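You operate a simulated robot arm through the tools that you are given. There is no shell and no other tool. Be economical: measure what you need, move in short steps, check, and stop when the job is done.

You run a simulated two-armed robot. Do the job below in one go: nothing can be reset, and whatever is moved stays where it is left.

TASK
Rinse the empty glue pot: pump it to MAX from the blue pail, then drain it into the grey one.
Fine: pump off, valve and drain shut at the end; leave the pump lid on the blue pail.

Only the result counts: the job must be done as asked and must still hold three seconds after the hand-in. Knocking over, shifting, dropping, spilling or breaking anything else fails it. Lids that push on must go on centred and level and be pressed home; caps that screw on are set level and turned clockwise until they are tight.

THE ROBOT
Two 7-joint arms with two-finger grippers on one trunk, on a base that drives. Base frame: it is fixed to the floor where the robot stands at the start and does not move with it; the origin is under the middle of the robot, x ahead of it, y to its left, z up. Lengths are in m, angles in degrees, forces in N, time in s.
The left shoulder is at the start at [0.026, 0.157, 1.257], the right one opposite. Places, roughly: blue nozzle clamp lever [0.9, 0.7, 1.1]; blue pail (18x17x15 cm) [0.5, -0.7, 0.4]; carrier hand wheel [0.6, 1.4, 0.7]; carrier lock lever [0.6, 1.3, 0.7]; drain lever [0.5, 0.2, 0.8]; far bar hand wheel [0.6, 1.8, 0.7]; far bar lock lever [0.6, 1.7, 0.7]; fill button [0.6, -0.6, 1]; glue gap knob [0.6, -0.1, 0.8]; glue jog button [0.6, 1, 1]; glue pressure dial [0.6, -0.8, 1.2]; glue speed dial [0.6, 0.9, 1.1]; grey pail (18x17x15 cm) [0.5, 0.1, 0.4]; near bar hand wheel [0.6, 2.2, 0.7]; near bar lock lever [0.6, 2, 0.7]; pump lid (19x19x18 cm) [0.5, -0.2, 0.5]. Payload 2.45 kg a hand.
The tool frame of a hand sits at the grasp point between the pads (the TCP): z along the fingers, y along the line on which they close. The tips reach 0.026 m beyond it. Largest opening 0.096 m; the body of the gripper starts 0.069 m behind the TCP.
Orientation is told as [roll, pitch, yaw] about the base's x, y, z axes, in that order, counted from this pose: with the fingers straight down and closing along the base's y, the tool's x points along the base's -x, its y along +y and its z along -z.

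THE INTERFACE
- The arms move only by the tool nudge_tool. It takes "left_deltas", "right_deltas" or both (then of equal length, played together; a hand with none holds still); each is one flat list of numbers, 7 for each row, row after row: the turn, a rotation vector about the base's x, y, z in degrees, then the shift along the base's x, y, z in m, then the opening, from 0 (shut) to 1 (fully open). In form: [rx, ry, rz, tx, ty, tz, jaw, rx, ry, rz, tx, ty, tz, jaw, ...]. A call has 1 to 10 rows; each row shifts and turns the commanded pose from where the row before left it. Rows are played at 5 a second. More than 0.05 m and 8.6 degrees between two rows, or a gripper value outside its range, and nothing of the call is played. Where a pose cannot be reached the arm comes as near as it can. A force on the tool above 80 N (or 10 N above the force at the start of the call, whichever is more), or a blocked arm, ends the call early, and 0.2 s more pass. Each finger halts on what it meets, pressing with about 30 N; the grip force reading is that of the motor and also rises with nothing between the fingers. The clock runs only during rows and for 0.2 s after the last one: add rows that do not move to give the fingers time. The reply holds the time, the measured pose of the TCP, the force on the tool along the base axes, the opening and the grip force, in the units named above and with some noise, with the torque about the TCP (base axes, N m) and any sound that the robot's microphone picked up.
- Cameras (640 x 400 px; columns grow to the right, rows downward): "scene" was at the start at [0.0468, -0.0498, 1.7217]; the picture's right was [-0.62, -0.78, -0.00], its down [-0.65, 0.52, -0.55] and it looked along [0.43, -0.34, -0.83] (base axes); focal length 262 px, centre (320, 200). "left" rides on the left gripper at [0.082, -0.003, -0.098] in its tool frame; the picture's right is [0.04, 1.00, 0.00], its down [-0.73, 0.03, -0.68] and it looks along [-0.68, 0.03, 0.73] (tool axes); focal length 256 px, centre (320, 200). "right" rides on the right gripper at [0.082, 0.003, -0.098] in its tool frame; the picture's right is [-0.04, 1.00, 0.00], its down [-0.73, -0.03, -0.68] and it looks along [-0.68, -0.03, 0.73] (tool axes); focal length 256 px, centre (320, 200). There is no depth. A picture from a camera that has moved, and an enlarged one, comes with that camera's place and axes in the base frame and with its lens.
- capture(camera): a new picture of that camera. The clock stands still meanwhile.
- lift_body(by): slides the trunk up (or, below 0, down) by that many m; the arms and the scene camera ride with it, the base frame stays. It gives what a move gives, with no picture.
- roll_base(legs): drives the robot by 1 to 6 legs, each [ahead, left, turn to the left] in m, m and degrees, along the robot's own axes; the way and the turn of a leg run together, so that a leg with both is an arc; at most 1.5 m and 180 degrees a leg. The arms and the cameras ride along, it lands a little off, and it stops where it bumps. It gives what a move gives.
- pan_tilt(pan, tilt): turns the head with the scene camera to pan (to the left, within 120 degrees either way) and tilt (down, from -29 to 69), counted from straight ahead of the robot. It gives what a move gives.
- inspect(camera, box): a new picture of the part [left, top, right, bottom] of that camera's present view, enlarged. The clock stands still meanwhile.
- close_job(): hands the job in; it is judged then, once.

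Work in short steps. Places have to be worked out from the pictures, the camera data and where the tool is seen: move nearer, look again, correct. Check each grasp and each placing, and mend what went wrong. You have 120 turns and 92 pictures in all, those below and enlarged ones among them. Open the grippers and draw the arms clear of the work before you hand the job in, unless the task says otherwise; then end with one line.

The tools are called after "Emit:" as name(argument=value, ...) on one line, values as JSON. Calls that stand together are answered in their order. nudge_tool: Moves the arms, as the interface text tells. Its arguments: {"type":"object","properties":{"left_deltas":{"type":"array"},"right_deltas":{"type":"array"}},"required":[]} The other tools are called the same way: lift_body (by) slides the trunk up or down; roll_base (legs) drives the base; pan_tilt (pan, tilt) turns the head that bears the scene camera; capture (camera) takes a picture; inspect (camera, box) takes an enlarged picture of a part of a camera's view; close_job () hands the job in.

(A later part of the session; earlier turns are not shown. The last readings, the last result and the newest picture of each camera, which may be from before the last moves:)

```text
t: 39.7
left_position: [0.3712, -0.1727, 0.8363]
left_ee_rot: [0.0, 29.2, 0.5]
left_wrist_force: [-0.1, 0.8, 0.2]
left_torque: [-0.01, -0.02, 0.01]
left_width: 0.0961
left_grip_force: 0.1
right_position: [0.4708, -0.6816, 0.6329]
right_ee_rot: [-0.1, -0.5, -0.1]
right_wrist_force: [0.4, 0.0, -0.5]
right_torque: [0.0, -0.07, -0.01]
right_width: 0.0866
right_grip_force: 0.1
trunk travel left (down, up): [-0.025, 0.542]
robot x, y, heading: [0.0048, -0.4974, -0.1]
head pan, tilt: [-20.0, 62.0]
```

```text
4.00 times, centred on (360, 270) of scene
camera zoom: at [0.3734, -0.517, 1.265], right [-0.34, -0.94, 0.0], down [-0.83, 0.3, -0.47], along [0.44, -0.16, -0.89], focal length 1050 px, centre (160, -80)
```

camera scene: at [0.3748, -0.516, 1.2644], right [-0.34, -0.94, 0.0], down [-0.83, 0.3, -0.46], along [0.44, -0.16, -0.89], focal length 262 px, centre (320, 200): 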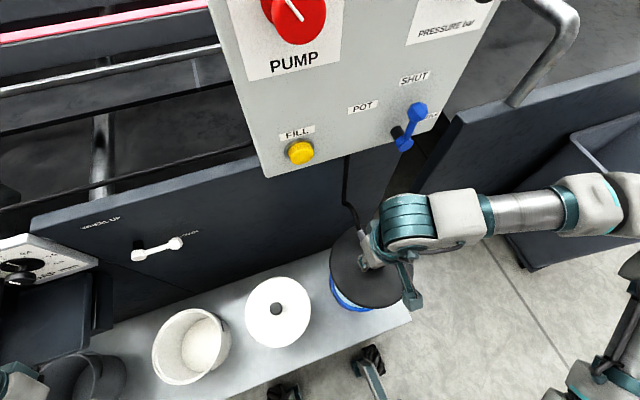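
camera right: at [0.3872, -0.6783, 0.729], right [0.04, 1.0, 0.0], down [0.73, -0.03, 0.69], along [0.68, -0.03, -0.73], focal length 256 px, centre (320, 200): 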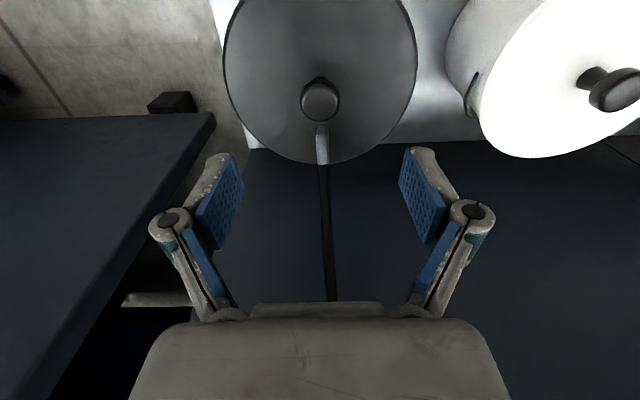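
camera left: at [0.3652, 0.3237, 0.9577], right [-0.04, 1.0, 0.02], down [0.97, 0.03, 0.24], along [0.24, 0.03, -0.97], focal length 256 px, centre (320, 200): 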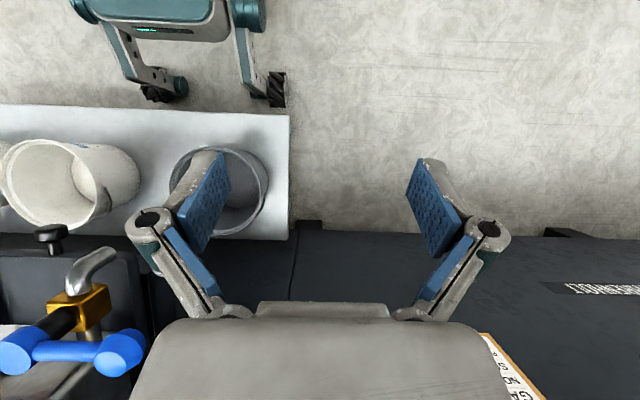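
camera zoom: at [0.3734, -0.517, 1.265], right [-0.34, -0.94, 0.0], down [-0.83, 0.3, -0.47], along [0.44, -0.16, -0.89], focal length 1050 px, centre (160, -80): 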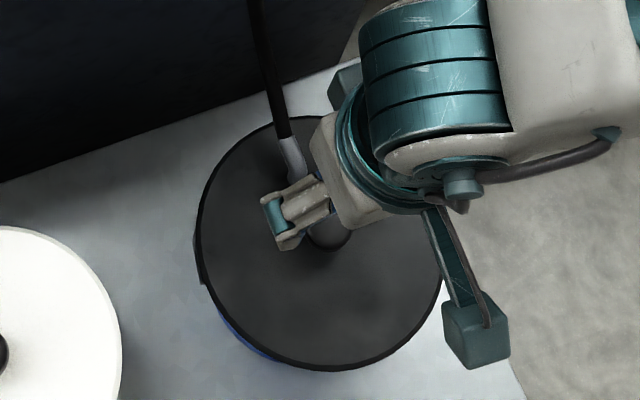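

The lid sits level on the pail. Now the panel: I'll back off 0.2 m, raise the trunk, and look at the controls.

Emit:
roll_base(legs=[[-0.25, 0, 0]])

Emit:
lift_body(by=0.25)

Emit:
pan_tilt(pan=-15, tilt=30)

Emit:
capture(camera="scene")

```text
t: 41.5
left_position: [0.1225, -0.1727, 0.8356]
left_ee_rot: [0.1, 29.2, 0.5]
left_wrist_force: [-0.3, 0.5, 0.2]
left_torque: [0.03, 0.0, 0.02]
left_width: 0.0961
left_grip_force: 0.0
right_position: [0.2211, -0.6829, 0.6317]
right_ee_rot: [-0.1, -0.6, -0.1]
right_wrist_force: [-1.1, 0.3, 0.4]
right_torque: [-0.01, 0.01, -0.01]
right_width: 0.0863
right_grip_force: 0.0
trunk travel left (down, up): [-0.025, 0.542]
robot x, y, heading: [-0.2446, -0.4997, 0.2]
head pan, tilt: [-20.0, 62.0]
```

```text
t: 44.1
left_position: [0.1189, -0.1727, 1.0873]
left_ee_rot: [-0.1, 29.0, 0.5]
left_wrist_force: [-0.4, -0.3, 0.3]
left_torque: [0.02, 0.0, 0.01]
left_width: 0.0958
left_grip_force: 0.0
right_position: [0.2185, -0.6817, 0.8818]
right_ee_rot: [0.0, -0.8, 0.0]
right_wrist_force: [-0.7, 0.1, -0.8]
right_torque: [0.02, -0.03, 0.01]
right_width: 0.0864
right_grip_force: 0.0
trunk travel left (down, up): [-0.275, 0.292]
robot x, y, heading: [-0.2472, -0.4997, -0.1]
head pan, tilt: [-20.0, 62.0]
```

```text
t: 45.1
left_position: [0.1172, -0.172, 1.0891]
left_ee_rot: [0.0, 28.9, 0.5]
left_wrist_force: [0.1, -0.8, -0.4]
left_torque: [-0.02, 0.0, -0.01]
left_width: 0.0963
left_grip_force: 0.1
right_position: [0.2187, -0.6826, 0.8838]
right_ee_rot: [0.0, -0.9, -0.2]
right_wrist_force: [-0.8, 0.0, 0.3]
right_torque: [0.04, 0.01, 0.02]
right_width: 0.0866
right_grip_force: 0.0
trunk travel left (down, up): [-0.275, 0.292]
robot x, y, heading: [-0.2472, -0.4985, -0.0]
head pan, tilt: [-15.0, 30.0]
```

```text
60 pictures are left
camera scene: at [-0.1099, -0.5194, 1.6086], right [-0.26, -0.97, 0.0], down [-0.49, 0.13, -0.86], along [0.83, -0.22, -0.5], focal length 262 px, centre (320, 200)
```

scene: 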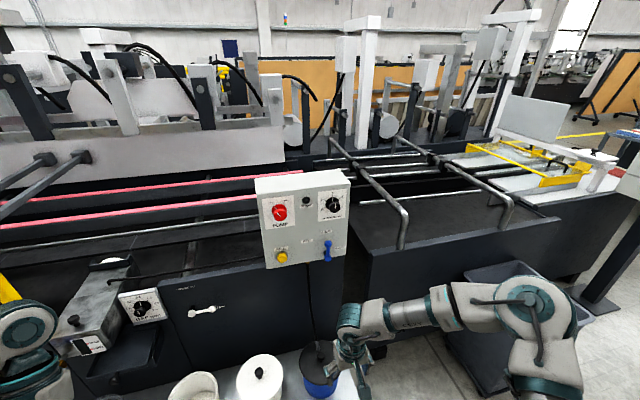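

Emit:
inspect(camera="scene", box=[240, 160, 368, 280])

Emit:
inspect(camera="scene", box=[40, 250, 200, 380])

```text
3.33 times, centred on (304, 220) of scene
camera zoom: at [-0.1099, -0.5194, 1.6086], right [-0.26, -0.97, 0.0], down [-0.49, 0.13, -0.86], along [0.83, -0.22, -0.5], focal length 875 px, centre (373, 133)
```

zoom: 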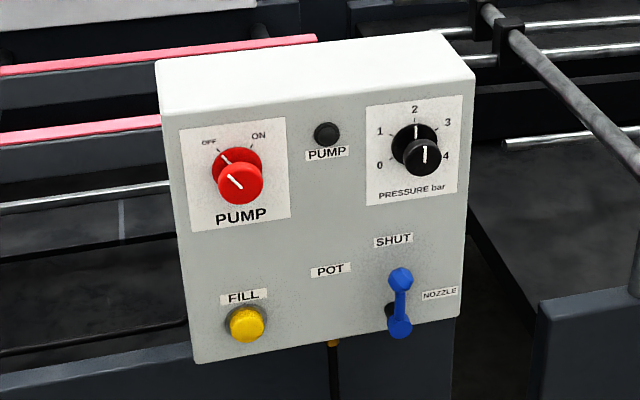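

```text
3.08 times, centred on (120, 315) of scene
camera zoom: at [-0.1099, -0.5194, 1.6086], right [-0.26, -0.97, 0.0], down [-0.49, 0.13, -0.86], along [0.83, -0.22, -0.5], focal length 808 px, centre (935, -154)
```

zoom: 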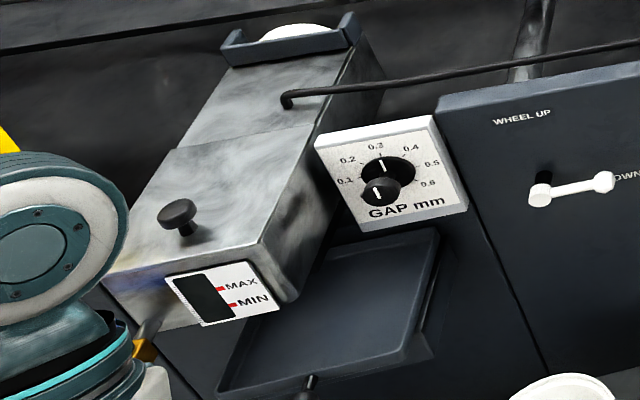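

Valve lever points at SHUT, pump pointer at OFF, pot gauge is empty. Now I turn the right hand to point its fingers ahead (pitch -90) in front of the panel.

Emit:
nudge_tool(right_deltas=[0, -8.6, 0, 0.012, 0, 0.012, 0.9, 0, -8.6, 0, 0.012, 0, 0.012, 0.9, 0, -8.6, 0, 0.012, 0, 0.012, 0.9, 0, -8.6, 0, 0.012, 0, 0.012, 0.9, 0, -8.6, 0, 0.012, 0, 0.012, 0.9, 0, -8.6, 0, 0.012, 0, 0.012, 0.9, 0, -8.6, 0, 0.012, 0, 0.012, 0.9, 0, -8.6, 0, 0.012, 0, 0.012, 0.9, 0, -8.6, 0, 0.012, 0, 0.012, 0.9, 0, -8.6, 0, 0.012, 0, 0.012, 0.9])

Emit:
capture(camera="right")

Emit:
capture(camera="scene")

```text
t: 47.3
left_position: [0.1186, -0.1733, 1.0884]
left_ee_rot: [0.0, 28.9, 0.5]
left_wrist_force: [-0.1, 0.0, -0.3]
left_torque: [0.01, 0.02, -0.03]
left_width: 0.0962
left_grip_force: 0.1
right_position: [0.3111, -0.6825, 0.9767]
right_ee_rot: [0.2, -66.8, -0.1]
right_wrist_force: [0.5, 0.5, 0.0]
right_torque: [0.0, 0.01, 0.0]
right_width: 0.0866
right_grip_force: 0.0
right hand out of reach, approached as far as the arm can: row 8, 9, 10
trunk travel left (down, up): [-0.275, 0.292]
robot x, y, heading: [-0.2442, -0.4971, 0.0]
head pan, tilt: [-15.0, 30.0]
```

```text
57 pictures are left
camera right: at [0.1876, -0.6786, 0.9388], right [0.02, 1.0, 0.04], down [-0.33, -0.03, 0.94], along [0.94, -0.03, 0.33], focal length 256 px, centre (320, 200)
```

right: 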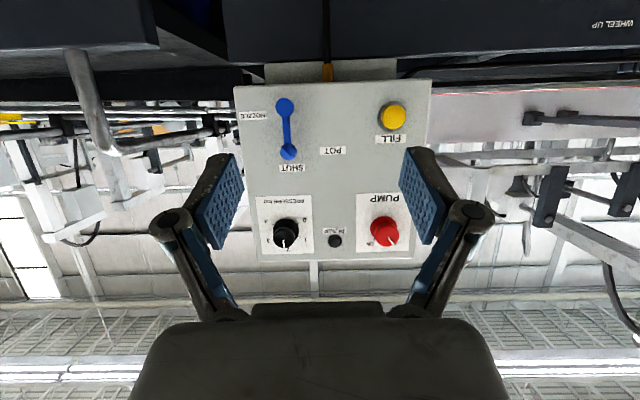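

```text
56 pictures are left
camera scene: at [-0.1099, -0.5193, 1.6087], right [-0.26, -0.97, 0.0], down [-0.49, 0.13, -0.86], along [0.83, -0.22, -0.5], focal length 262 px, centre (320, 200)
```

scene: 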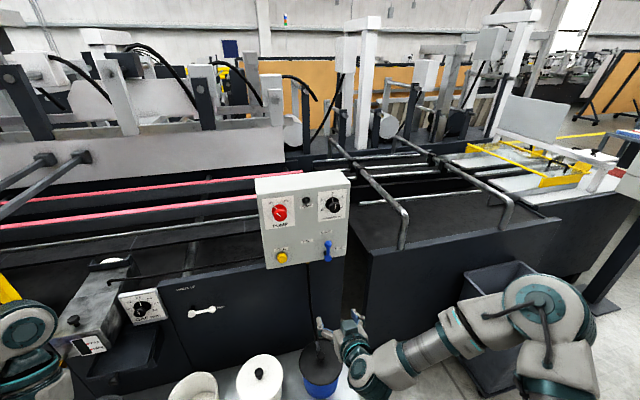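

From the two views: FILL ≈ [0.612, -0.571, 0.952], valve lever pivot ≈ [0.595, -0.739, 0.928] with its tip at z ≈ 0.998, pump knob ≈ [0.602, -0.578, 1.146]. I'll first finish turning the hand level.

Emit:
nudge_tool(right_deltas=[0, -8, 0, 0.02, -0.01, 0.01, 0.8, 0, -8, 0, 0.02, -0.01, 0.01, 0.8, 0, -7, 0, 0.02, -0.01, 0.01, 0.8, 0, 0, 0, 0.02, -0.01, 0, 0.8, 0, 0, 0, 0.02, -0.01, 0, 0.8, 0, 0, 0, 0, 0, 0, 0.8])

```text
t: 48.7
left_position: [0.1183, -0.1716, 1.0883]
left_ee_rot: [0.0, 28.9, 0.5]
left_wrist_force: [0.1, 0.0, 0.1]
left_torque: [-0.02, 0.0, 0.03]
left_width: 0.0963
left_grip_force: 0.1
right_position: [0.3593, -0.6982, 0.9918]
right_ee_rot: [4.8, -67.9, -2.0]
right_wrist_force: [0.3, -0.9, 0.5]
right_torque: [0.01, 0.01, -0.03]
right_width: 0.077
right_grip_force: 0.2
right hand out of reach, approached as far as the arm can: row 1, 2, 3
trunk travel left (down, up): [-0.275, 0.292]
robot x, y, heading: [-0.2483, -0.494, 0.1]
head pan, tilt: [-15.0, 30.0]
```

The wrist limits pitch at this geometry. Lowering the shoulder relative to the hand should help: trunk down 0.15, hand back up and forward.

Emit:
lift_body(by=-0.15)

Emit:
nudge_tool(right_deltas=[0, 0, 0, 0, 0, 0.04, 0.8, 0, 0, 0, 0, 0, 0.04, 0.8, 0, 0, 0, 0, 0, 0.04, 0.8, -2, -6, 1, 0.01, 0, 0.03, 0.8, -2, -8, 1, 0.01, 0, 0, 0.8, 0, -8, 0, 0.01, 0, 0, 0.8, 0, 0, 0, 0, 0, 0, 0.8])

```text
t: 50.5
left_position: [0.1174, -0.173, 0.9393]
left_ee_rot: [0.1, 28.8, 0.4]
left_wrist_force: [-0.6, 0.5, 0.6]
left_torque: [0.01, 0.0, 0.03]
left_width: 0.0959
left_grip_force: 0.1
right_position: [0.3592, -0.6977, 0.8406]
right_ee_rot: [5.0, -68.0, -2.1]
right_wrist_force: [-0.1, 0.4, 0.6]
right_torque: [0.0, 0.0, -0.01]
right_width: 0.0765
right_grip_force: 0.1
trunk travel left (down, up): [-0.125, 0.442]
robot x, y, heading: [-0.2477, -0.4954, 0.1]
head pan, tilt: [-15.0, 30.0]
```

```text
t: 52.0
left_position: [0.1186, -0.1731, 0.9379]
left_ee_rot: [0.1, 29.0, 0.4]
left_wrist_force: [1.3, 0.4, 0.3]
left_torque: [0.01, 0.03, -0.02]
left_width: 0.0959
left_grip_force: 0.1
right_position: [0.3793, -0.6992, 0.9886]
right_ee_rot: [-19.8, -81.1, 23.9]
right_wrist_force: [0.7, -0.5, -0.3]
right_torque: [0.02, -0.03, 0.01]
right_width: 0.0769
right_grip_force: 0.0
right hand out of reach, approached as far as the arm can: row 6
trunk travel left (down, up): [-0.125, 0.442]
robot x, y, heading: [-0.2472, -0.4953, 0.2]
head pan, tilt: [-15.0, 30.0]
```

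Emit:
capture(camera="right")

```text
55 pictures are left
camera right: at [0.2705, -0.7069, 0.921], right [-0.07, 1.0, -0.01], down [-0.56, -0.03, 0.82], along [0.82, 0.06, 0.57], focal length 256 px, centre (320, 200)
```

right: 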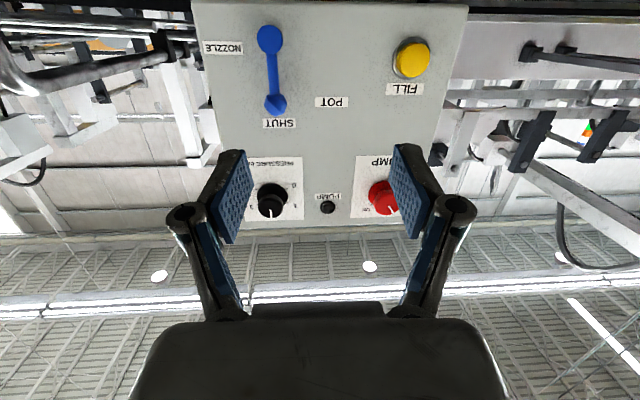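

The hand now points 8° below horizontal, good enough. Driving 0.13 m ahead and aligning y with the valve lever (tip ≈ [0.595, -0.74, 1.0]).

Emit:
roll_base(legs=[[0.13, 0, 0]])

Emit:
nudge_tool(right_deltas=[0, 0, 0, 0.0, -0.02, 0, 0.8, 0, 0, 0, 0.0, -0.02, -0.005, 0.8, 0, 0, 0, 0.015, 0, 0, 0.8, 0, 0, 0, 0, 0, 0, 0.8])

Emit:
capture(camera="right")

```text
t: 53.3
left_position: [0.2479, -0.1748, 0.9382]
left_ee_rot: [0.1, 29.0, 0.3]
left_wrist_force: [0.5, -0.4, -0.2]
left_torque: [-0.03, 0.02, -0.01]
left_width: 0.0959
left_grip_force: 0.0
right_position: [0.5071, -0.7011, 0.9867]
right_ee_rot: [-19.6, -81.1, 23.5]
right_wrist_force: [0.4, 0.9, 0.0]
right_torque: [0.01, -0.01, 0.02]
right_width: 0.0769
right_grip_force: 0.0
trunk travel left (down, up): [-0.125, 0.442]
robot x, y, heading: [-0.116, -0.5001, -0.0]
head pan, tilt: [-15.0, 30.0]
```

```text
t: 54.3
left_position: [0.2438, -0.1732, 0.9401]
left_ee_rot: [0.0, 28.7, 0.2]
left_wrist_force: [-0.7, -0.5, -0.2]
left_torque: [-0.02, -0.04, 0.02]
left_width: 0.096
left_grip_force: 0.0
right_position: [0.517, -0.7394, 0.9856]
right_ee_rot: [-20.6, -81.3, 24.5]
right_wrist_force: [-0.7, -1.0, -0.8]
right_torque: [-0.01, 0.0, -0.06]
right_width: 0.0767
right_grip_force: 0.1
trunk travel left (down, up): [-0.125, 0.442]
robot x, y, heading: [-0.1157, -0.4975, -0.1]
head pan, tilt: [-15.0, 30.0]
```

```text
54 pictures are left
camera right: at [0.4089, -0.7479, 0.9171], right [-0.07, 1.0, -0.01], down [-0.57, -0.03, 0.82], along [0.82, 0.06, 0.57], focal length 256 px, centre (320, 200)
```

right: 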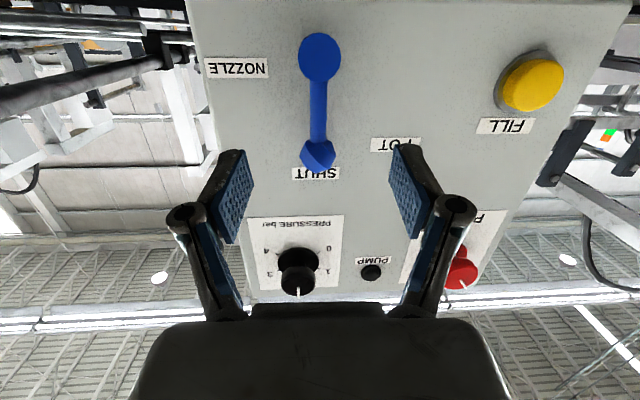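

Lever lies between the fingers. Advancing 0.065 m and closing on it.

Emit:
nudge_tool(right_deltas=[0, 0, 0, 0.02, 0.001, 0, 0.8, 0, 0, 0, 0.02, 0, 0, 0.8, 0, 0, 0, 0.015, 0, 0, 0.8, 0, 0, 0, 0.01, 0, 0, 0.8, 0, 0, 0, 0, 0, 0, 0.8])

Emit:
capture(camera="right")

```text
t: 55.5
left_position: [0.2447, -0.1743, 0.9386]
left_ee_rot: [0.1, 28.7, 0.3]
left_wrist_force: [0.5, 0.0, -0.1]
left_torque: [-0.03, 0.03, -0.01]
left_width: 0.096
left_grip_force: 0.0
right_position: [0.5845, -0.7394, 0.9855]
right_ee_rot: [-20.3, -81.3, 24.1]
right_wrist_force: [-0.6, 0.0, -0.4]
right_torque: [0.01, 0.0, -0.02]
right_width: 0.0765
right_grip_force: 0.1
trunk travel left (down, up): [-0.125, 0.442]
robot x, y, heading: [-0.1195, -0.4956, -0.2]
head pan, tilt: [-15.0, 30.0]
```

```text
53 pictures are left
camera right: at [0.4752, -0.7481, 0.9175], right [-0.07, 1.0, -0.01], down [-0.57, -0.03, 0.82], along [0.82, 0.06, 0.57], focal length 256 px, centre (320, 200)
```

right: 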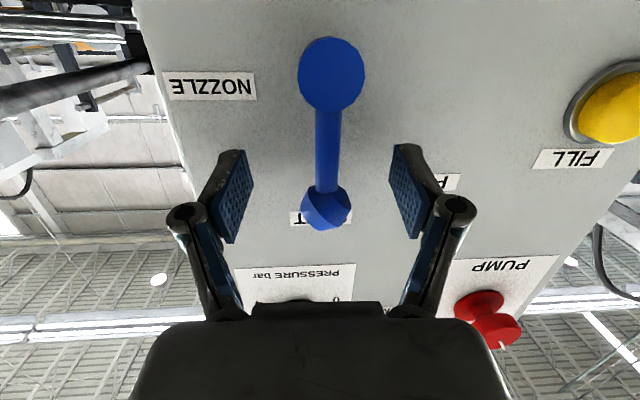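

Both fingers straddle the lever just below its tip. Closing.

Emit:
nudge_tool(right_deltas=[0, 0, 0, 0.006, 0, 0.0, 0.5, 0, 0, 0, 0, 0, 0, 0, 0, 0, 0, 0, 0, 0, 0, 0, 0, 0, 0, 0, 0, 0, 0, 0, 0, 0, 0, 0, 0])

```text
t: 56.7
left_position: [0.2439, -0.1749, 0.9396]
left_ee_rot: [0.1, 28.7, 0.2]
left_wrist_force: [-0.1, 0.5, 0.0]
left_torque: [0.0, -0.02, 0.0]
left_width: 0.0957
left_grip_force: 0.0
right_position: [0.5892, -0.7389, 0.9839]
right_ee_rot: [-19.8, -81.1, 23.7]
right_wrist_force: [-14.5, 2.4, -13.2]
right_torque: [0.08, -0.27, 0.06]
right_width: 0.0224
right_grip_force: 44.0
trunk travel left (down, up): [-0.125, 0.442]
robot x, y, heading: [-0.1164, -0.4991, -0.1]
head pan, tilt: [-15.0, 30.0]
```

Gripped. Swinging the lever toward POT (counter-clockwise) along its arc.

Emit:
nudge_tool(right_deltas=[-8, 0, 0, 0, 0.007, -0.0005, 0, -8, 0, 0, 0, 0.0068, -0.0015, 0, -8, 0, 0, 0, 0.0066, -0.0024, 0, -8, 0, 0, 0, 0.0062, -0.0033, 0, -8, 0, 0, 0, 0.0056, -0.0041, 0, 0, 0, 0, 0, 0, 0, 0])

Emit:
capture(camera="right")

```text
t: 58.1
left_position: [0.2437, -0.1766, 0.9409]
left_ee_rot: [0.3, 28.7, 0.3]
left_wrist_force: [0.2, 0.6, 0.6]
left_torque: [-0.03, -0.03, 0.0]
left_width: 0.0961
left_grip_force: 0.0
right_position: [0.5901, -0.7084, 0.9751]
right_ee_rot: [-77.8, -45.9, 78.7]
right_wrist_force: [-17.2, -7.5, -7.7]
right_torque: [0.0, 0.06, -0.19]
right_width: 0.0218
right_grip_force: 44.8
trunk travel left (down, up): [-0.125, 0.442]
robot x, y, heading: [-0.1181, -0.5004, -0.4]
head pan, tilt: [-15.0, 30.0]
```

```text
52 pictures are left
camera right: at [0.4803, -0.7587, 0.9276], right [-0.06, 0.76, -0.65], down [-0.57, 0.51, 0.65], along [0.82, 0.41, 0.4], focal length 256 px, centre (320, 200)
```

right: 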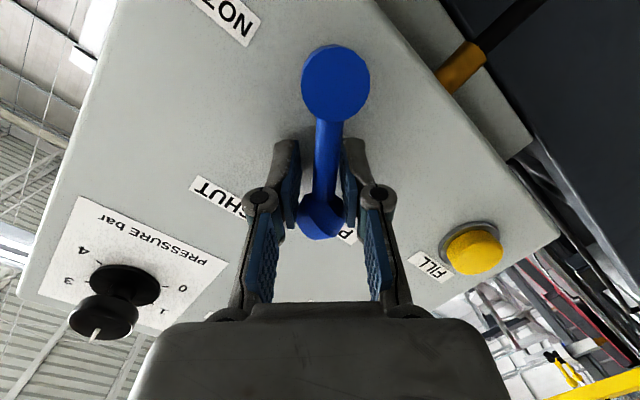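

The lever followed and points at the POT label. A few degrees more to 45°.

Emit:
nudge_tool(right_deltas=[-5, 0, 0, 0, 0.0033, -0.003, 0, -2, 0, 0, 0, 0.0012, -0.0012, 0, 0, 0, 0, 0, 0, 0, 0])

Emit:
capture(camera="right")

```text
t: 58.9
left_position: [0.2442, -0.1757, 0.9413]
left_ee_rot: [0.2, 28.7, 0.3]
left_wrist_force: [1.1, -0.7, 0.3]
left_torque: [0.0, 0.0, 0.0]
left_width: 0.096
left_grip_force: 0.0
right_position: [0.5893, -0.7039, 0.9693]
right_ee_rot: [-79.5, -39.0, 79.9]
right_wrist_force: [-8.5, -6.4, -5.8]
right_torque: [-0.02, -0.02, -0.19]
right_width: 0.0214
right_grip_force: 45.0
trunk travel left (down, up): [-0.125, 0.442]
robot x, y, heading: [-0.1188, -0.4965, -0.2]
head pan, tilt: [-15.0, 30.0]
```

```text
51 pictures are left
camera right: at [0.4803, -0.7588, 0.9292], right [-0.07, 0.67, -0.74], down [-0.57, 0.58, 0.58], along [0.82, 0.46, 0.34], focal length 256 px, centre (320, 200)
```

right: 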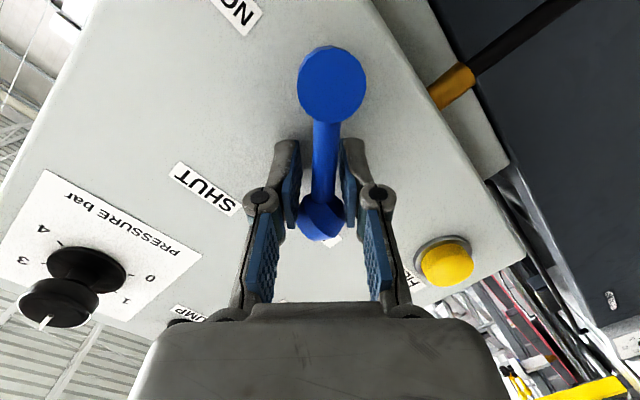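

The lever now covers the POT label (about 47°). Releasing and backing off to view it.

Emit:
nudge_tool(right_deltas=[0, 0, 0, 0, 0, 0, 0.7, 0, 0, 0, 0, 0, 0, 0.7, 0, 0, 0, -0.03, 0, 0, 0.7, 0, 0, 0, -0.04, 0, 0, 0.7, 8, 0, 0, -0.03, 0, 0, 0.7, 8, 0, 0, 0, 0, 0, 0.7, 8, 0, 0, 0, 0, 0, 0.7, 8, 0, 0, 0, 0, 0, 0.7, 8, 0, 0, 0, 0, 0, 0.7, 7, 0, 0, 0, 0, 0, 0.7])

Emit:
capture(camera="right")

Emit:
capture(camera="scene")

```text
t: 61.1
left_position: [0.2455, -0.1758, 0.9392]
left_ee_rot: [0.0, 28.8, 0.3]
left_wrist_force: [0.5, -0.8, 0.0]
left_torque: [0.01, -0.03, -0.01]
left_width: 0.0962
left_grip_force: 0.1
right_position: [0.4902, -0.7052, 0.9684]
right_ee_rot: [-19.0, -81.4, 22.8]
right_wrist_force: [-0.2, 0.5, -0.1]
right_torque: [0.02, 0.01, 0.02]
right_width: 0.0672
right_grip_force: 0.1
trunk travel left (down, up): [-0.125, 0.442]
robot x, y, heading: [-0.1131, -0.4973, -0.1]
head pan, tilt: [-15.0, 30.0]
```

```text
50 pictures are left
camera right: at [0.3811, -0.7125, 0.9012], right [-0.06, 1.0, -0.01], down [-0.57, -0.03, 0.82], along [0.82, 0.06, 0.57], focal length 256 px, centre (320, 200)
```

right: 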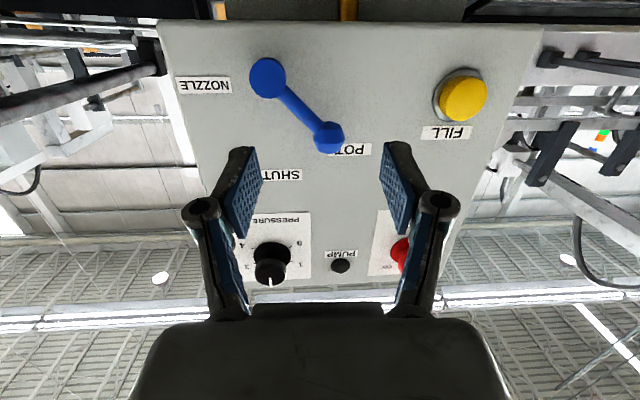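

```text
49 pictures are left
camera scene: at [0.1557, -0.5224, 1.4429], right [-0.26, -0.97, 0.0], down [-0.49, 0.13, -0.86], along [0.83, -0.23, -0.5], focal length 262 px, centre (320, 200)
```

scene: 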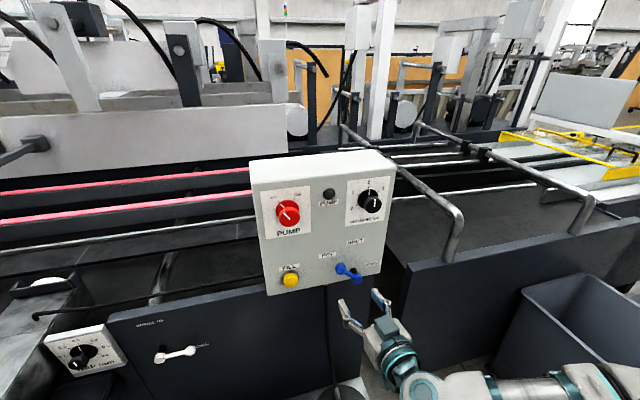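

Valve lever at POT. For the pump knob I raise the trunk 0.17, then shift left 0.12 with the fingers pre-rolled -40°.

Emit:
lift_body(by=0.175)

Emit:
nudge_tool(right_deltas=[-8, 0, 0, 0, 0.025, 0, 0.9, -8, 0, 0, 0, 0.025, 0, 0.9, -8, 0, 0, 0, 0.025, 0, 0.9, -8, 0, 0, 0, 0.025, 0, 0.9, -8, 0, 0, 0, 0.025, 0, 0.9, 0, 0, 0, 0.01, 0, 0, 0.9])

Emit:
capture(camera="right")

Emit:
capture(camera="scene")

```text
t: 63.1
left_position: [0.2446, -0.1753, 1.1138]
left_ee_rot: [0.1, 28.8, 0.3]
left_wrist_force: [0.6, 0.6, 0.0]
left_torque: [0.0, 0.04, -0.01]
left_width: 0.096
left_grip_force: 0.0
right_position: [0.4901, -0.7022, 1.1437]
right_ee_rot: [-20.1, -81.2, 24.0]
right_wrist_force: [0.2, -0.6, 0.3]
right_torque: [0.0, 0.0, 0.0]
right_width: 0.067
right_grip_force: 0.0
trunk travel left (down, up): [-0.3, 0.267]
robot x, y, heading: [-0.1194, -0.4981, 0.0]
head pan, tilt: [-15.0, 30.0]
```

```text
t: 64.5
left_position: [0.244, -0.1738, 1.1155]
left_ee_rot: [0.1, 28.7, 0.3]
left_wrist_force: [0.3, -0.6, -0.2]
left_torque: [0.0, 0.01, 0.01]
left_width: 0.0959
left_grip_force: 0.0
right_position: [0.4945, -0.5976, 1.1475]
right_ee_rot: [-77.7, -45.9, 78.6]
right_wrist_force: [0.5, 0.6, 0.3]
right_torque: [-0.02, 0.01, -0.01]
right_width: 0.0865
right_grip_force: 0.2
right hand out of reach, approached as far as the arm can: row 5
trunk travel left (down, up): [-0.3, 0.267]
robot x, y, heading: [-0.1151, -0.5008, 0.1]
head pan, tilt: [-15.0, 30.0]
```

```text
48 pictures are left
camera right: at [0.3851, -0.648, 1.1007], right [-0.07, 0.76, -0.65], down [-0.57, 0.51, 0.65], along [0.82, 0.41, 0.4], focal length 256 px, centre (320, 200)
```

right: 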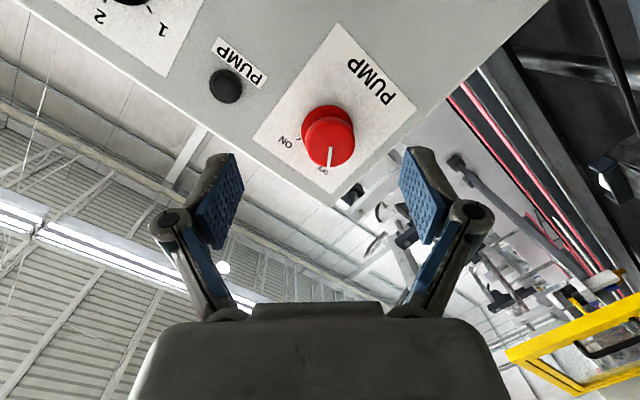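

```text
47 pictures are left
camera scene: at [0.0035, -0.5209, 1.6342], right [-0.26, -0.97, 0.0], down [-0.49, 0.13, -0.86], along [0.83, -0.23, -0.5], focal length 262 px, centre (320, 200)
```

scene: 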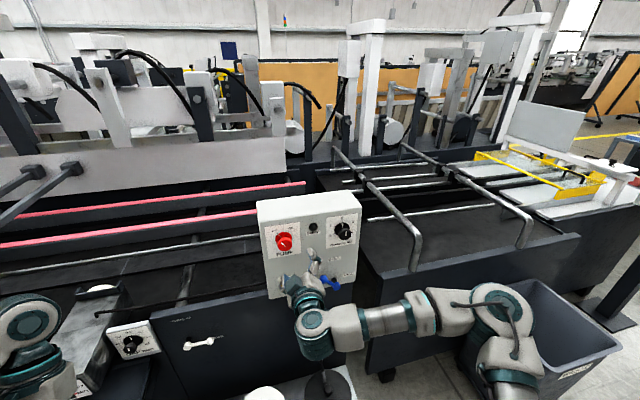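

The knob centre is at about [0.60, -0.575, 1.152]; the arm runs out of reach leftwards. I'll shift the base left 0.06 and re-align.

Emit:
roll_base(legs=[[0, 0.06, 0]])

Emit:
nudge_tool(right_deltas=[0, 0, 0, 0, -0.019, 0.002, 0.9, 0, 0, 0, 0.02, -0.019, 0.002, 0.9, 0, 0, 0, 0.02, 0, 0, 0.9, 0, 0, 0, 0, 0, 0, 0.9])

Emit:
capture(camera="right")

```text
t: 65.5
left_position: [0.243, -0.1434, 1.1211]
left_ee_rot: [1.5, 28.6, 0.7]
left_wrist_force: [-0.2, -0.4, 0.1]
left_torque: [0.01, -0.01, -0.06]
left_width: 0.096
left_grip_force: 0.1
right_position: [0.4933, -0.5685, 1.1452]
right_ee_rot: [-77.3, -46.9, 78.2]
right_wrist_force: [0.9, -2.6, 0.2]
right_torque: [0.02, 0.03, 0.14]
right_width: 0.0864
right_grip_force: 0.0
trunk travel left (down, up): [-0.3, 0.267]
robot x, y, heading: [-0.1148, -0.4447, 0.0]
head pan, tilt: [-15.0, 30.0]
```

```text
t: 66.7
left_position: [0.2366, -0.1612, 1.1268]
left_ee_rot: [2.1, 28.1, 0.6]
left_wrist_force: [-0.6, 0.2, -0.2]
left_torque: [-0.04, 0.02, -0.03]
left_width: 0.096
left_grip_force: 0.0
right_position: [0.528, -0.6263, 1.152]
right_ee_rot: [-77.7, -47.5, 78.1]
right_wrist_force: [-0.3, -0.6, 0.3]
right_torque: [-0.01, -0.04, 0.01]
right_width: 0.0863
right_grip_force: 0.0
trunk travel left (down, up): [-0.3, 0.267]
robot x, y, heading: [-0.1228, -0.4528, -0.3]
head pan, tilt: [-15.0, 30.0]
stopped in row 4 (right hand): the arm was blocked; the commanded pose is now the measured one
```

```text
46 pictures are left
camera right: at [0.419, -0.6741, 1.1037], right [-0.06, 0.78, -0.63], down [-0.57, 0.49, 0.66], along [0.82, 0.39, 0.41], focal length 256 px, centre (320, 200)
```

right: 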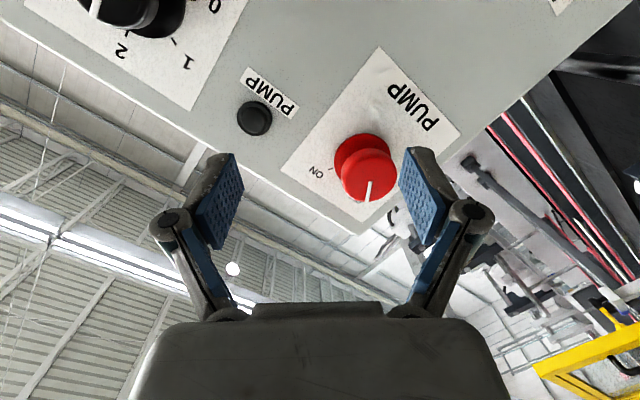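

Something blocked the arm; I'll look around with the head before moving further.

Emit:
pan_tilt(pan=-35, tilt=50)

Emit:
capture(camera="scene")

```text
t: 67.5
left_position: [0.2384, -0.1707, 1.1286]
left_ee_rot: [2.4, 28.3, 0.7]
left_wrist_force: [-0.2, -0.5, 0.4]
left_torque: [0.05, -0.01, -0.01]
left_width: 0.0956
left_grip_force: 0.0
right_position: [0.5286, -0.6364, 1.1505]
right_ee_rot: [-77.4, -47.9, 77.7]
right_wrist_force: [0.6, -1.6, 0.0]
right_torque: [-0.03, -0.02, 0.08]
right_width: 0.0863
right_grip_force: 0.1
trunk travel left (down, up): [-0.3, 0.267]
robot x, y, heading: [-0.1176, -0.456, 0.0]
head pan, tilt: [-35.0, 50.0]
```

```text
45 pictures are left
camera scene: at [-0.0202, -0.5283, 1.6036], right [-0.58, -0.82, -0.01], down [-0.63, 0.45, -0.63], along [0.52, -0.36, -0.77], focal length 262 px, centre (320, 200)
```

scene: 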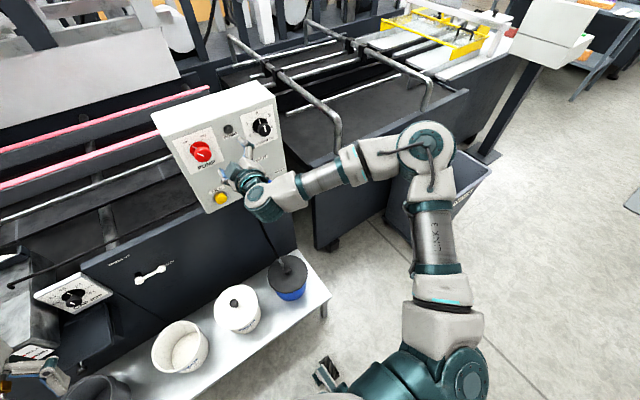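

The whole robot appears rolled by 2.4°, perhaps a foot of the base is riding on something. Looking down to the left front.

Emit:
pan_tilt(pan=10, tilt=69)

Emit:
capture(camera="scene")

```text
t: 68.6
left_position: [0.2374, -0.133, 1.1213]
left_ee_rot: [0.7, 28.4, 0.1]
left_wrist_force: [0.1, 0.5, -0.6]
left_torque: [-0.06, -0.02, 0.01]
left_width: 0.096
left_grip_force: 0.0
right_position: [0.5281, -0.5968, 1.1555]
right_ee_rot: [-77.9, -46.4, 78.6]
right_wrist_force: [-0.9, 1.0, -0.6]
right_torque: [0.02, 0.0, -0.13]
right_width: 0.0862
right_grip_force: 0.1
trunk travel left (down, up): [-0.3, 0.267]
robot x, y, heading: [-0.118, -0.4459, -0.4]
head pan, tilt: [10.0, 68.8]
```

```text
44 pictures are left
camera scene: at [-0.0279, -0.4262, 1.5826], right [0.17, -0.99, 0.01], down [-0.92, -0.16, -0.36], along [0.35, 0.05, -0.93], focal length 262 px, centre (320, 200)
```

scene: 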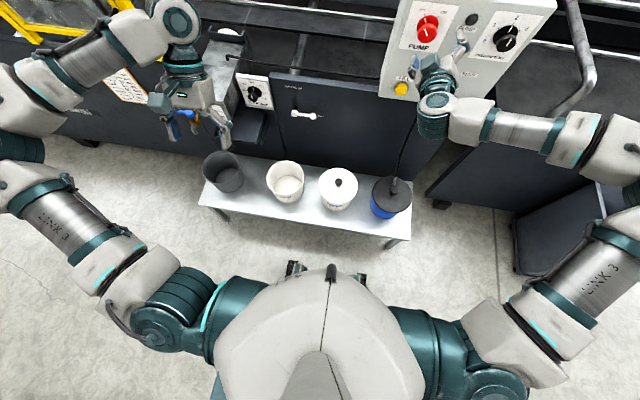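

It was a slow lateral sway of the trunk after the drive, now decaying. I'll wait for it to settle.

Emit:
nudge_tool(right_deltas=[0, 0, 0, 0, 0, 0, 0.9, 0, 0, 0, 0, 0, 0, 0.9, 0, 0, 0, 0, 0, 0, 0.9, 0, 0, 0, 0, 0, 0, 0.9, 0, 0, 0, 0, 0, 0, 0.9, 0, 0, 0, 0, 0, 0, 0.9, 0, 0, 0, 0, 0, 0, 0.9, 0, 0, 0, 0, 0, 0, 0.9])

Emit:
nudge_tool(right_deltas=[0, 0, 0, 0, 0, 0, 0.9])

```text
t: 70.4
left_position: [0.2369, -0.1353, 1.1212]
left_ee_rot: [0.7, 28.3, 0.2]
left_wrist_force: [-0.2, 0.9, -0.2]
left_torque: [0.0, 0.01, 0.02]
left_width: 0.0959
left_grip_force: 0.0
right_position: [0.5293, -0.5982, 1.1547]
right_ee_rot: [-77.9, -46.5, 78.5]
right_wrist_force: [0.1, 0.9, -1.1]
right_torque: [0.0, -0.01, -0.1]
right_width: 0.0864
right_grip_force: 0.1
trunk travel left (down, up): [-0.3, 0.267]
robot x, y, heading: [-0.1152, -0.4471, -0.2]
head pan, tilt: [10.0, 68.8]
```

```text
t: 70.8
left_position: [0.2375, -0.1638, 1.1268]
left_ee_rot: [2.2, 28.2, 0.5]
left_wrist_force: [0.0, -0.5, -0.1]
left_torque: [0.03, 0.02, -0.06]
left_width: 0.0958
left_grip_force: 0.1
right_position: [0.5305, -0.6306, 1.1518]
right_ee_rot: [-77.4, -47.8, 77.9]
right_wrist_force: [-0.3, 0.2, -1.2]
right_torque: [0.0, -0.01, 0.07]
right_width: 0.0861
right_grip_force: 0.1
trunk travel left (down, up): [-0.3, 0.267]
robot x, y, heading: [-0.1143, -0.4535, -0.0]
head pan, tilt: [10.0, 68.8]
```

The trunk keeps rocking, it seems linked to the right arm being at its inner limit. I'll draw the right hand back and outward and see whether the roll goes away.

Emit:
nudge_tool(right_deltas=[0, 0, 0, -0.02, -0.01, 0, 0.9, 0, 0, 0, -0.02, -0.01, 0, 0.9, 0, 0, 0, -0.02, -0.01, 0, 0.9, 0, 0, 0, 0, -0.01, 0, 0.9, 0, 0, 0, 0, 0, 0, 0.9, 0, 0, 0, 0, 0, 0, 0.9])

Emit:
nudge_tool(right_deltas=[0, 0, 0, 0, 0, 0, 0.9])

Emit:
nudge_tool(right_deltas=[0, 0, 0, 0, 0, 0, 0.9])

```text
t: 72.2
left_position: [0.2379, -0.1357, 1.1205]
left_ee_rot: [0.8, 28.2, 0.2]
left_wrist_force: [0.4, 0.3, -0.6]
left_torque: [0.0, 0.0, 0.04]
left_width: 0.096
left_grip_force: 0.0
right_position: [0.4689, -0.6381, 1.1552]
right_ee_rot: [-77.9, -46.5, 78.6]
right_wrist_force: [0.0, 1.4, 0.1]
right_torque: [-0.01, 0.01, -0.08]
right_width: 0.0864
right_grip_force: 0.1
trunk travel left (down, up): [-0.3, 0.267]
robot x, y, heading: [-0.1162, -0.4516, -0.1]
head pan, tilt: [10.0, 68.8]
```

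```text
t: 72.6
left_position: [0.2378, -0.1643, 1.1269]
left_ee_rot: [2.2, 28.1, 0.6]
left_wrist_force: [0.3, -0.6, -0.5]
left_torque: [0.02, -0.02, -0.03]
left_width: 0.0959
left_grip_force: 0.0
right_position: [0.4693, -0.6697, 1.1514]
right_ee_rot: [-77.4, -47.7, 77.9]
right_wrist_force: [-0.3, -0.8, 0.3]
right_torque: [0.01, -0.02, 0.07]
right_width: 0.0864
right_grip_force: 0.0
trunk travel left (down, up): [-0.3, 0.267]
robot x, y, heading: [-0.1174, -0.4516, -0.3]
head pan, tilt: [10.0, 68.8]
```

```text
t: 73.0
left_position: [0.2383, -0.1444, 1.1228]
left_ee_rot: [1.2, 28.3, 0.5]
left_wrist_force: [0.4, 0.2, 0.6]
left_torque: [-0.01, 0.01, 0.01]
left_width: 0.0961
left_grip_force: 0.1
right_position: [0.4704, -0.6468, 1.1552]
right_ee_rot: [-77.7, -46.8, 78.5]
right_wrist_force: [0.1, 0.4, -0.1]
right_torque: [0.03, 0.04, -0.06]
right_width: 0.0864
right_grip_force: 0.0
trunk travel left (down, up): [-0.3, 0.267]
robot x, y, heading: [-0.1182, -0.4499, -0.0]
head pan, tilt: [10.0, 68.8]
```

The oscillation began with the leftward drive; I'll undo part of it and see.

Emit:
roll_base(legs=[[0, -0.04, 0]])

Emit:
nudge_tool(right_deltas=[0, 0, 0, 0, 0, 0, 0.9, 0, 0, 0, 0, 0, 0, 0.9])

Emit:
nudge_tool(right_deltas=[0, 0, 0, 0, 0, 0, 0.9, 0, 0, 0, 0, 0, 0, 0.9])

```text
t: 73.9
left_position: [0.2358, -0.1746, 1.1216]
left_ee_rot: [0.8, 28.2, 0.1]
left_wrist_force: [0.0, 0.3, 0.6]
left_torque: [-0.01, -0.06, 0.02]
left_width: 0.0959
left_grip_force: 0.0
right_position: [0.4664, -0.6786, 1.157]
right_ee_rot: [-78.0, -46.5, 78.7]
right_wrist_force: [0.6, 0.3, 0.7]
right_torque: [0.0, 0.02, -0.07]
right_width: 0.0863
right_grip_force: 0.0
trunk travel left (down, up): [-0.3, 0.267]
robot x, y, heading: [-0.1181, -0.4851, 0.0]
head pan, tilt: [10.0, 68.8]
```

```text
t: 74.7
left_position: [0.2316, -0.1993, 1.1267]
left_ee_rot: [1.6, 27.9, 0.2]
left_wrist_force: [0.9, 1.2, 0.1]
left_torque: [0.02, 0.02, 0.01]
left_width: 0.096
left_grip_force: 0.2
right_position: [0.4624, -0.7044, 1.1563]
right_ee_rot: [-78.0, -47.3, 78.1]
right_wrist_force: [0.4, -0.7, -0.5]
right_torque: [0.0, -0.01, 0.01]
right_width: 0.0864
right_grip_force: 0.0
trunk travel left (down, up): [-0.3, 0.267]
robot x, y, heading: [-0.1154, -0.4951, -0.1]
head pan, tilt: [10.0, 68.8]
stopped in row 2 (right hand): the arm was blocked; the commanded pose is now the measured one
```

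```text
t: 75.3
left_position: [0.2313, -0.2088, 1.1285]
left_ee_rot: [2.1, 27.8, 0.3]
left_wrist_force: [-0.3, -0.3, -0.4]
left_torque: [0.0, -0.02, -0.04]
left_width: 0.0962
left_grip_force: 0.0
right_position: [0.462, -0.7151, 1.1573]
right_ee_rot: [-77.9, -47.6, 78.0]
right_wrist_force: [0.3, -0.5, 0.1]
right_torque: [0.0, -0.02, 0.08]
right_width: 0.0863
right_grip_force: 0.1
trunk travel left (down, up): [-0.3, 0.267]
robot x, y, heading: [-0.1139, -0.5044, -0.4]
head pan, tilt: [10.0, 68.8]
```

The pre-roll swung the elbow far out to the right, which seems to unbalance the trunk. I'll undo the pre-roll and see.

Emit:
nudge_tool(right_deltas=[8, 0, 0, 0, 0, 0, 0.9, 8, 0, 0, 0, 0, 0, 0.9, 8, 0, 0, 0, 0, 0, 0.9, 8, 0, 0, 0, 0, 0, 0.9, 8, 0, 0, 0, 0, 0, 0.9, 0, 0, 0, 0, 0, 0, 0.9, 0, 0, 0, 0, 0, 0, 0.9, 0, 0, 0, 0, 0, 0, 0.9])

Emit:
nudge_tool(right_deltas=[0, 0, 0, 0, 0, 0, 0.9, 0, 0, 0, 0, 0, 0, 0.9])

Emit:
capture(camera="scene")

```text
t: 77.3
left_position: [0.2281, -0.2251, 1.1357]
left_ee_rot: [2.8, 27.7, 0.4]
left_wrist_force: [0.3, -1.7, 0.1]
left_torque: [0.02, -0.01, -0.03]
left_width: 0.0959
left_grip_force: 0.1
right_position: [0.4587, -0.7328, 1.1576]
right_ee_rot: [-3.9, -82.1, 6.7]
right_wrist_force: [-0.1, -1.3, -1.2]
right_torque: [0.0, -0.02, 0.14]
right_width: 0.0863
right_grip_force: 0.1
trunk travel left (down, up): [-0.3, 0.267]
robot x, y, heading: [-0.1136, -0.5046, -0.5]
head pan, tilt: [10.0, 68.8]
stopped in row 8 (right hand): the arm was blocked; the commanded pose is now the measured one
```

```text
t: 77.9
left_position: [0.2274, -0.2042, 1.1303]
left_ee_rot: [1.9, 27.6, -0.1]
left_wrist_force: [0.0, 0.5, -0.7]
left_torque: [-0.01, 0.0, 0.0]
left_width: 0.0961
left_grip_force: 0.0
right_position: [0.4584, -0.7113, 1.1599]
right_ee_rot: [-10.8, -81.8, 13.7]
right_wrist_force: [0.2, -0.2, 0.4]
right_torque: [0.0, -0.02, 0.02]
right_width: 0.0864
right_grip_force: 0.1
trunk travel left (down, up): [-0.3, 0.267]
robot x, y, heading: [-0.1185, -0.504, -0.2]
head pan, tilt: [10.0, 68.8]
```

```text
43 pictures are left
camera scene: at [-0.0284, -0.4817, 1.5826], right [0.17, -0.99, 0.01], down [-0.92, -0.16, -0.36], along [0.35, 0.05, -0.93], focal length 262 px, centre (320, 200)
```

scene: 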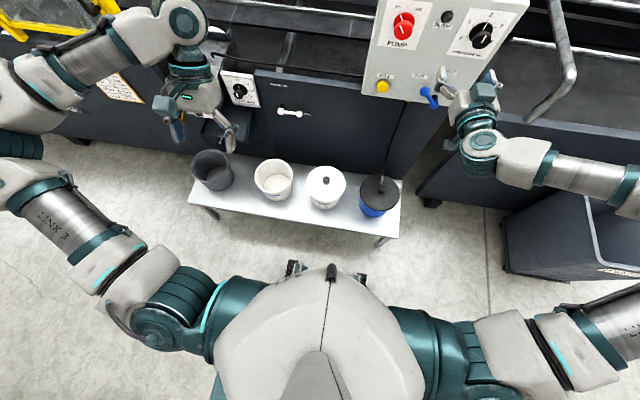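

Still rocking. I'll back the base away 0.12 m to test whether it is in contact with something.

Emit:
roll_base(legs=[[-0.12, 0, 0]])

Emit:
nudge_tool(right_deltas=[0, 0, 0, 0, 0, 0, 0.9, 0, 0, 0, 0, 0, 0, 0.9, 0, 0, 0, 0, 0, 0, 0.9])

Emit:
nudge_tool(right_deltas=[0, 0, 0, 0, 0, 0, 0.9])

```text
t: 79.1
left_position: [0.1073, -0.2124, 1.1295]
left_ee_rot: [2.4, 27.7, 0.3]
left_wrist_force: [-1.0, 0.5, 0.2]
left_torque: [0.02, 0.01, 0.01]
left_width: 0.0961
left_grip_force: 0.0
right_position: [0.3382, -0.7217, 1.158]
right_ee_rot: [-7.9, -81.9, 10.7]
right_wrist_force: [0.0, -0.3, -0.8]
right_torque: [0.01, 0.0, 0.01]
right_width: 0.0862
right_grip_force: 0.1
trunk travel left (down, up): [-0.3, 0.267]
robot x, y, heading: [-0.2374, -0.5022, -0.1]
head pan, tilt: [10.0, 68.8]
```

```text
t: 80.1
left_position: [0.0994, -0.1809, 1.1247]
left_ee_rot: [0.3, 27.3, -0.7]
left_wrist_force: [0.0, -0.1, 0.6]
left_torque: [-0.03, -0.02, 0.02]
left_width: 0.0958
left_grip_force: 0.0
right_position: [0.3302, -0.6865, 1.1679]
right_ee_rot: [-20.9, -81.7, 23.6]
right_wrist_force: [-0.2, 1.7, 0.4]
right_torque: [-0.04, 0.05, -0.11]
right_width: 0.0864
right_grip_force: 0.1
trunk travel left (down, up): [-0.3, 0.267]
robot x, y, heading: [-0.2413, -0.5062, -0.2]
head pan, tilt: [10.0, 68.8]
stopped in row 3 (right hand): the arm was blocked; the commanded pose is now the measured one
```

```text
t: 80.5
left_position: [0.1004, -0.2019, 1.1291]
left_ee_rot: [1.3, 27.3, -0.5]
left_wrist_force: [0.2, -0.3, -0.1]
left_torque: [0.02, -0.01, -0.03]
left_width: 0.0959
left_grip_force: 0.0
right_position: [0.3303, -0.7085, 1.1649]
right_ee_rot: [-14.5, -82.1, 17.2]
right_wrist_force: [0.3, -0.7, -0.4]
right_torque: [0.0, 0.01, 0.04]
right_width: 0.0864
right_grip_force: 0.1
trunk travel left (down, up): [-0.3, 0.267]
robot x, y, heading: [-0.2381, -0.5109, -0.5]
head pan, tilt: [10.0, 68.8]
```

Not contact: it is a standing sway. I'll try a trunk move (which also takes time) to let it damp out.

Emit:
lift_body(by=-0.15)

Emit:
pan_tilt(pan=-15, tilt=35)

Emit:
pan_tilt(pan=-16, tilt=35)

```text
t: 82.3
left_position: [0.0994, -0.2048, 0.9807]
left_ee_rot: [1.5, 27.2, -0.3]
left_wrist_force: [0.4, 0.0, 0.7]
left_torque: [-0.01, -0.03, -0.03]
left_width: 0.0962
left_grip_force: 0.1
right_position: [0.3303, -0.7126, 1.0159]
right_ee_rot: [-12.7, -82.2, 15.5]
right_wrist_force: [-0.2, -0.1, 0.0]
right_torque: [0.04, 0.0, 0.01]
right_width: 0.0864
right_grip_force: 0.1
trunk travel left (down, up): [-0.15, 0.417]
robot x, y, heading: [-0.2426, -0.5123, -0.3]
head pan, tilt: [10.0, 68.8]
```

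```text
t: 83.3
left_position: [0.0994, -0.2093, 0.9818]
left_ee_rot: [1.9, 27.3, -0.2]
left_wrist_force: [0.3, -0.7, -0.1]
left_torque: [0.03, 0.02, -0.02]
left_width: 0.0961
left_grip_force: 0.1
right_position: [0.3308, -0.7177, 1.0138]
right_ee_rot: [-11.4, -82.4, 14.2]
right_wrist_force: [-0.5, -0.5, -0.1]
right_torque: [0.0, 0.01, -0.01]
right_width: 0.0865
right_grip_force: 0.0
trunk travel left (down, up): [-0.15, 0.417]
robot x, y, heading: [-0.237, -0.511, -0.2]
head pan, tilt: [-15.0, 35.0]
```

```text
t: 83.9
left_position: [0.1001, -0.1967, 0.9772]
left_ee_rot: [1.1, 27.3, -0.5]
left_wrist_force: [0.8, -0.2, 0.1]
left_torque: [-0.01, -0.04, -0.01]
left_width: 0.096
left_grip_force: 0.2
right_position: [0.3307, -0.7013, 1.016]
right_ee_rot: [-16.0, -82.0, 18.6]
right_wrist_force: [0.2, -0.6, -0.7]
right_torque: [0.02, 0.03, 0.05]
right_width: 0.0864
right_grip_force: 0.2
trunk travel left (down, up): [-0.15, 0.417]
robot x, y, heading: [-0.2377, -0.5072, -0.5]
head pan, tilt: [-16.0, 35.0]
```

Amplitude is shrinking; the offset is just the pose at which the arms were re-commanded. Waiting a few seconds more.

Emit:
nudge_tool(right_deltas=[0, 0, 0, 0, 0, 0, 0.9, 0, 0, 0, 0, 0, 0, 0.9, 0, 0, 0, 0, 0, 0, 0.9, 0, 0, 0, 0, 0, 0, 0.9, 0, 0, 0, 0, 0, 0, 0.9, 0, 0, 0, 0, 0, 0, 0.9, 0, 0, 0, 0, 0, 0, 0.9, 0, 0, 0, 0, 0, 0, 0.9, 0, 0, 0, 0, 0, 0, 0.9, 0, 0, 0, 0, 0, 0, 0.9])

Emit:
nudge_tool(right_deltas=[0, 0, 0, 0, 0, 0, 0.9, 0, 0, 0, 0, 0, 0, 0.9])

Emit:
nudge_tool(right_deltas=[0, 0, 0, 0, 0, 0, 0.9])

```text
t: 86.1
left_position: [0.0998, -0.1866, 0.9752]
left_ee_rot: [0.7, 27.3, -0.6]
left_wrist_force: [-0.2, -0.3, -0.1]
left_torque: [-0.05, 0.02, -0.01]
left_width: 0.0961
left_grip_force: 0.1
right_position: [0.3311, -0.6934, 1.0161]
right_ee_rot: [-18.7, -81.9, 21.5]
right_wrist_force: [0.0, 0.1, -0.7]
right_torque: [0.0, 0.02, -0.05]
right_width: 0.0863
right_grip_force: 0.1
trunk travel left (down, up): [-0.15, 0.417]
robot x, y, heading: [-0.2413, -0.505, -0.4]
head pan, tilt: [-16.0, 35.0]
```

```text
t: 86.7
left_position: [0.0996, -0.2001, 0.9785]
left_ee_rot: [1.3, 27.2, -0.5]
left_wrist_force: [-0.6, -1.0, 0.4]
left_torque: [0.03, -0.03, -0.04]
left_width: 0.0963
left_grip_force: 0.0
right_position: [0.3299, -0.7071, 1.0148]
right_ee_rot: [-14.7, -82.0, 17.4]
right_wrist_force: [0.4, -1.3, -0.1]
right_torque: [0.02, 0.0, 0.03]
right_width: 0.0864
right_grip_force: 0.1
trunk travel left (down, up): [-0.15, 0.417]
robot x, y, heading: [-0.2362, -0.5115, -0.3]
head pan, tilt: [-16.0, 35.0]
```

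```text
t: 87.1
left_position: [0.1005, -0.1891, 0.9761]
left_ee_rot: [0.6, 27.3, -0.6]
left_wrist_force: [0.5, 0.8, -0.1]
left_torque: [-0.01, -0.01, 0.03]
left_width: 0.0959
left_grip_force: 0.1
right_position: [0.3312, -0.6941, 1.0166]
right_ee_rot: [-18.8, -81.9, 21.5]
right_wrist_force: [-0.7, 1.0, -1.1]
right_torque: [0.02, 0.03, 0.01]
right_width: 0.0864
right_grip_force: 0.0
trunk travel left (down, up): [-0.15, 0.417]
robot x, y, heading: [-0.2395, -0.5075, -0.1]
head pan, tilt: [-16.0, 35.0]
```

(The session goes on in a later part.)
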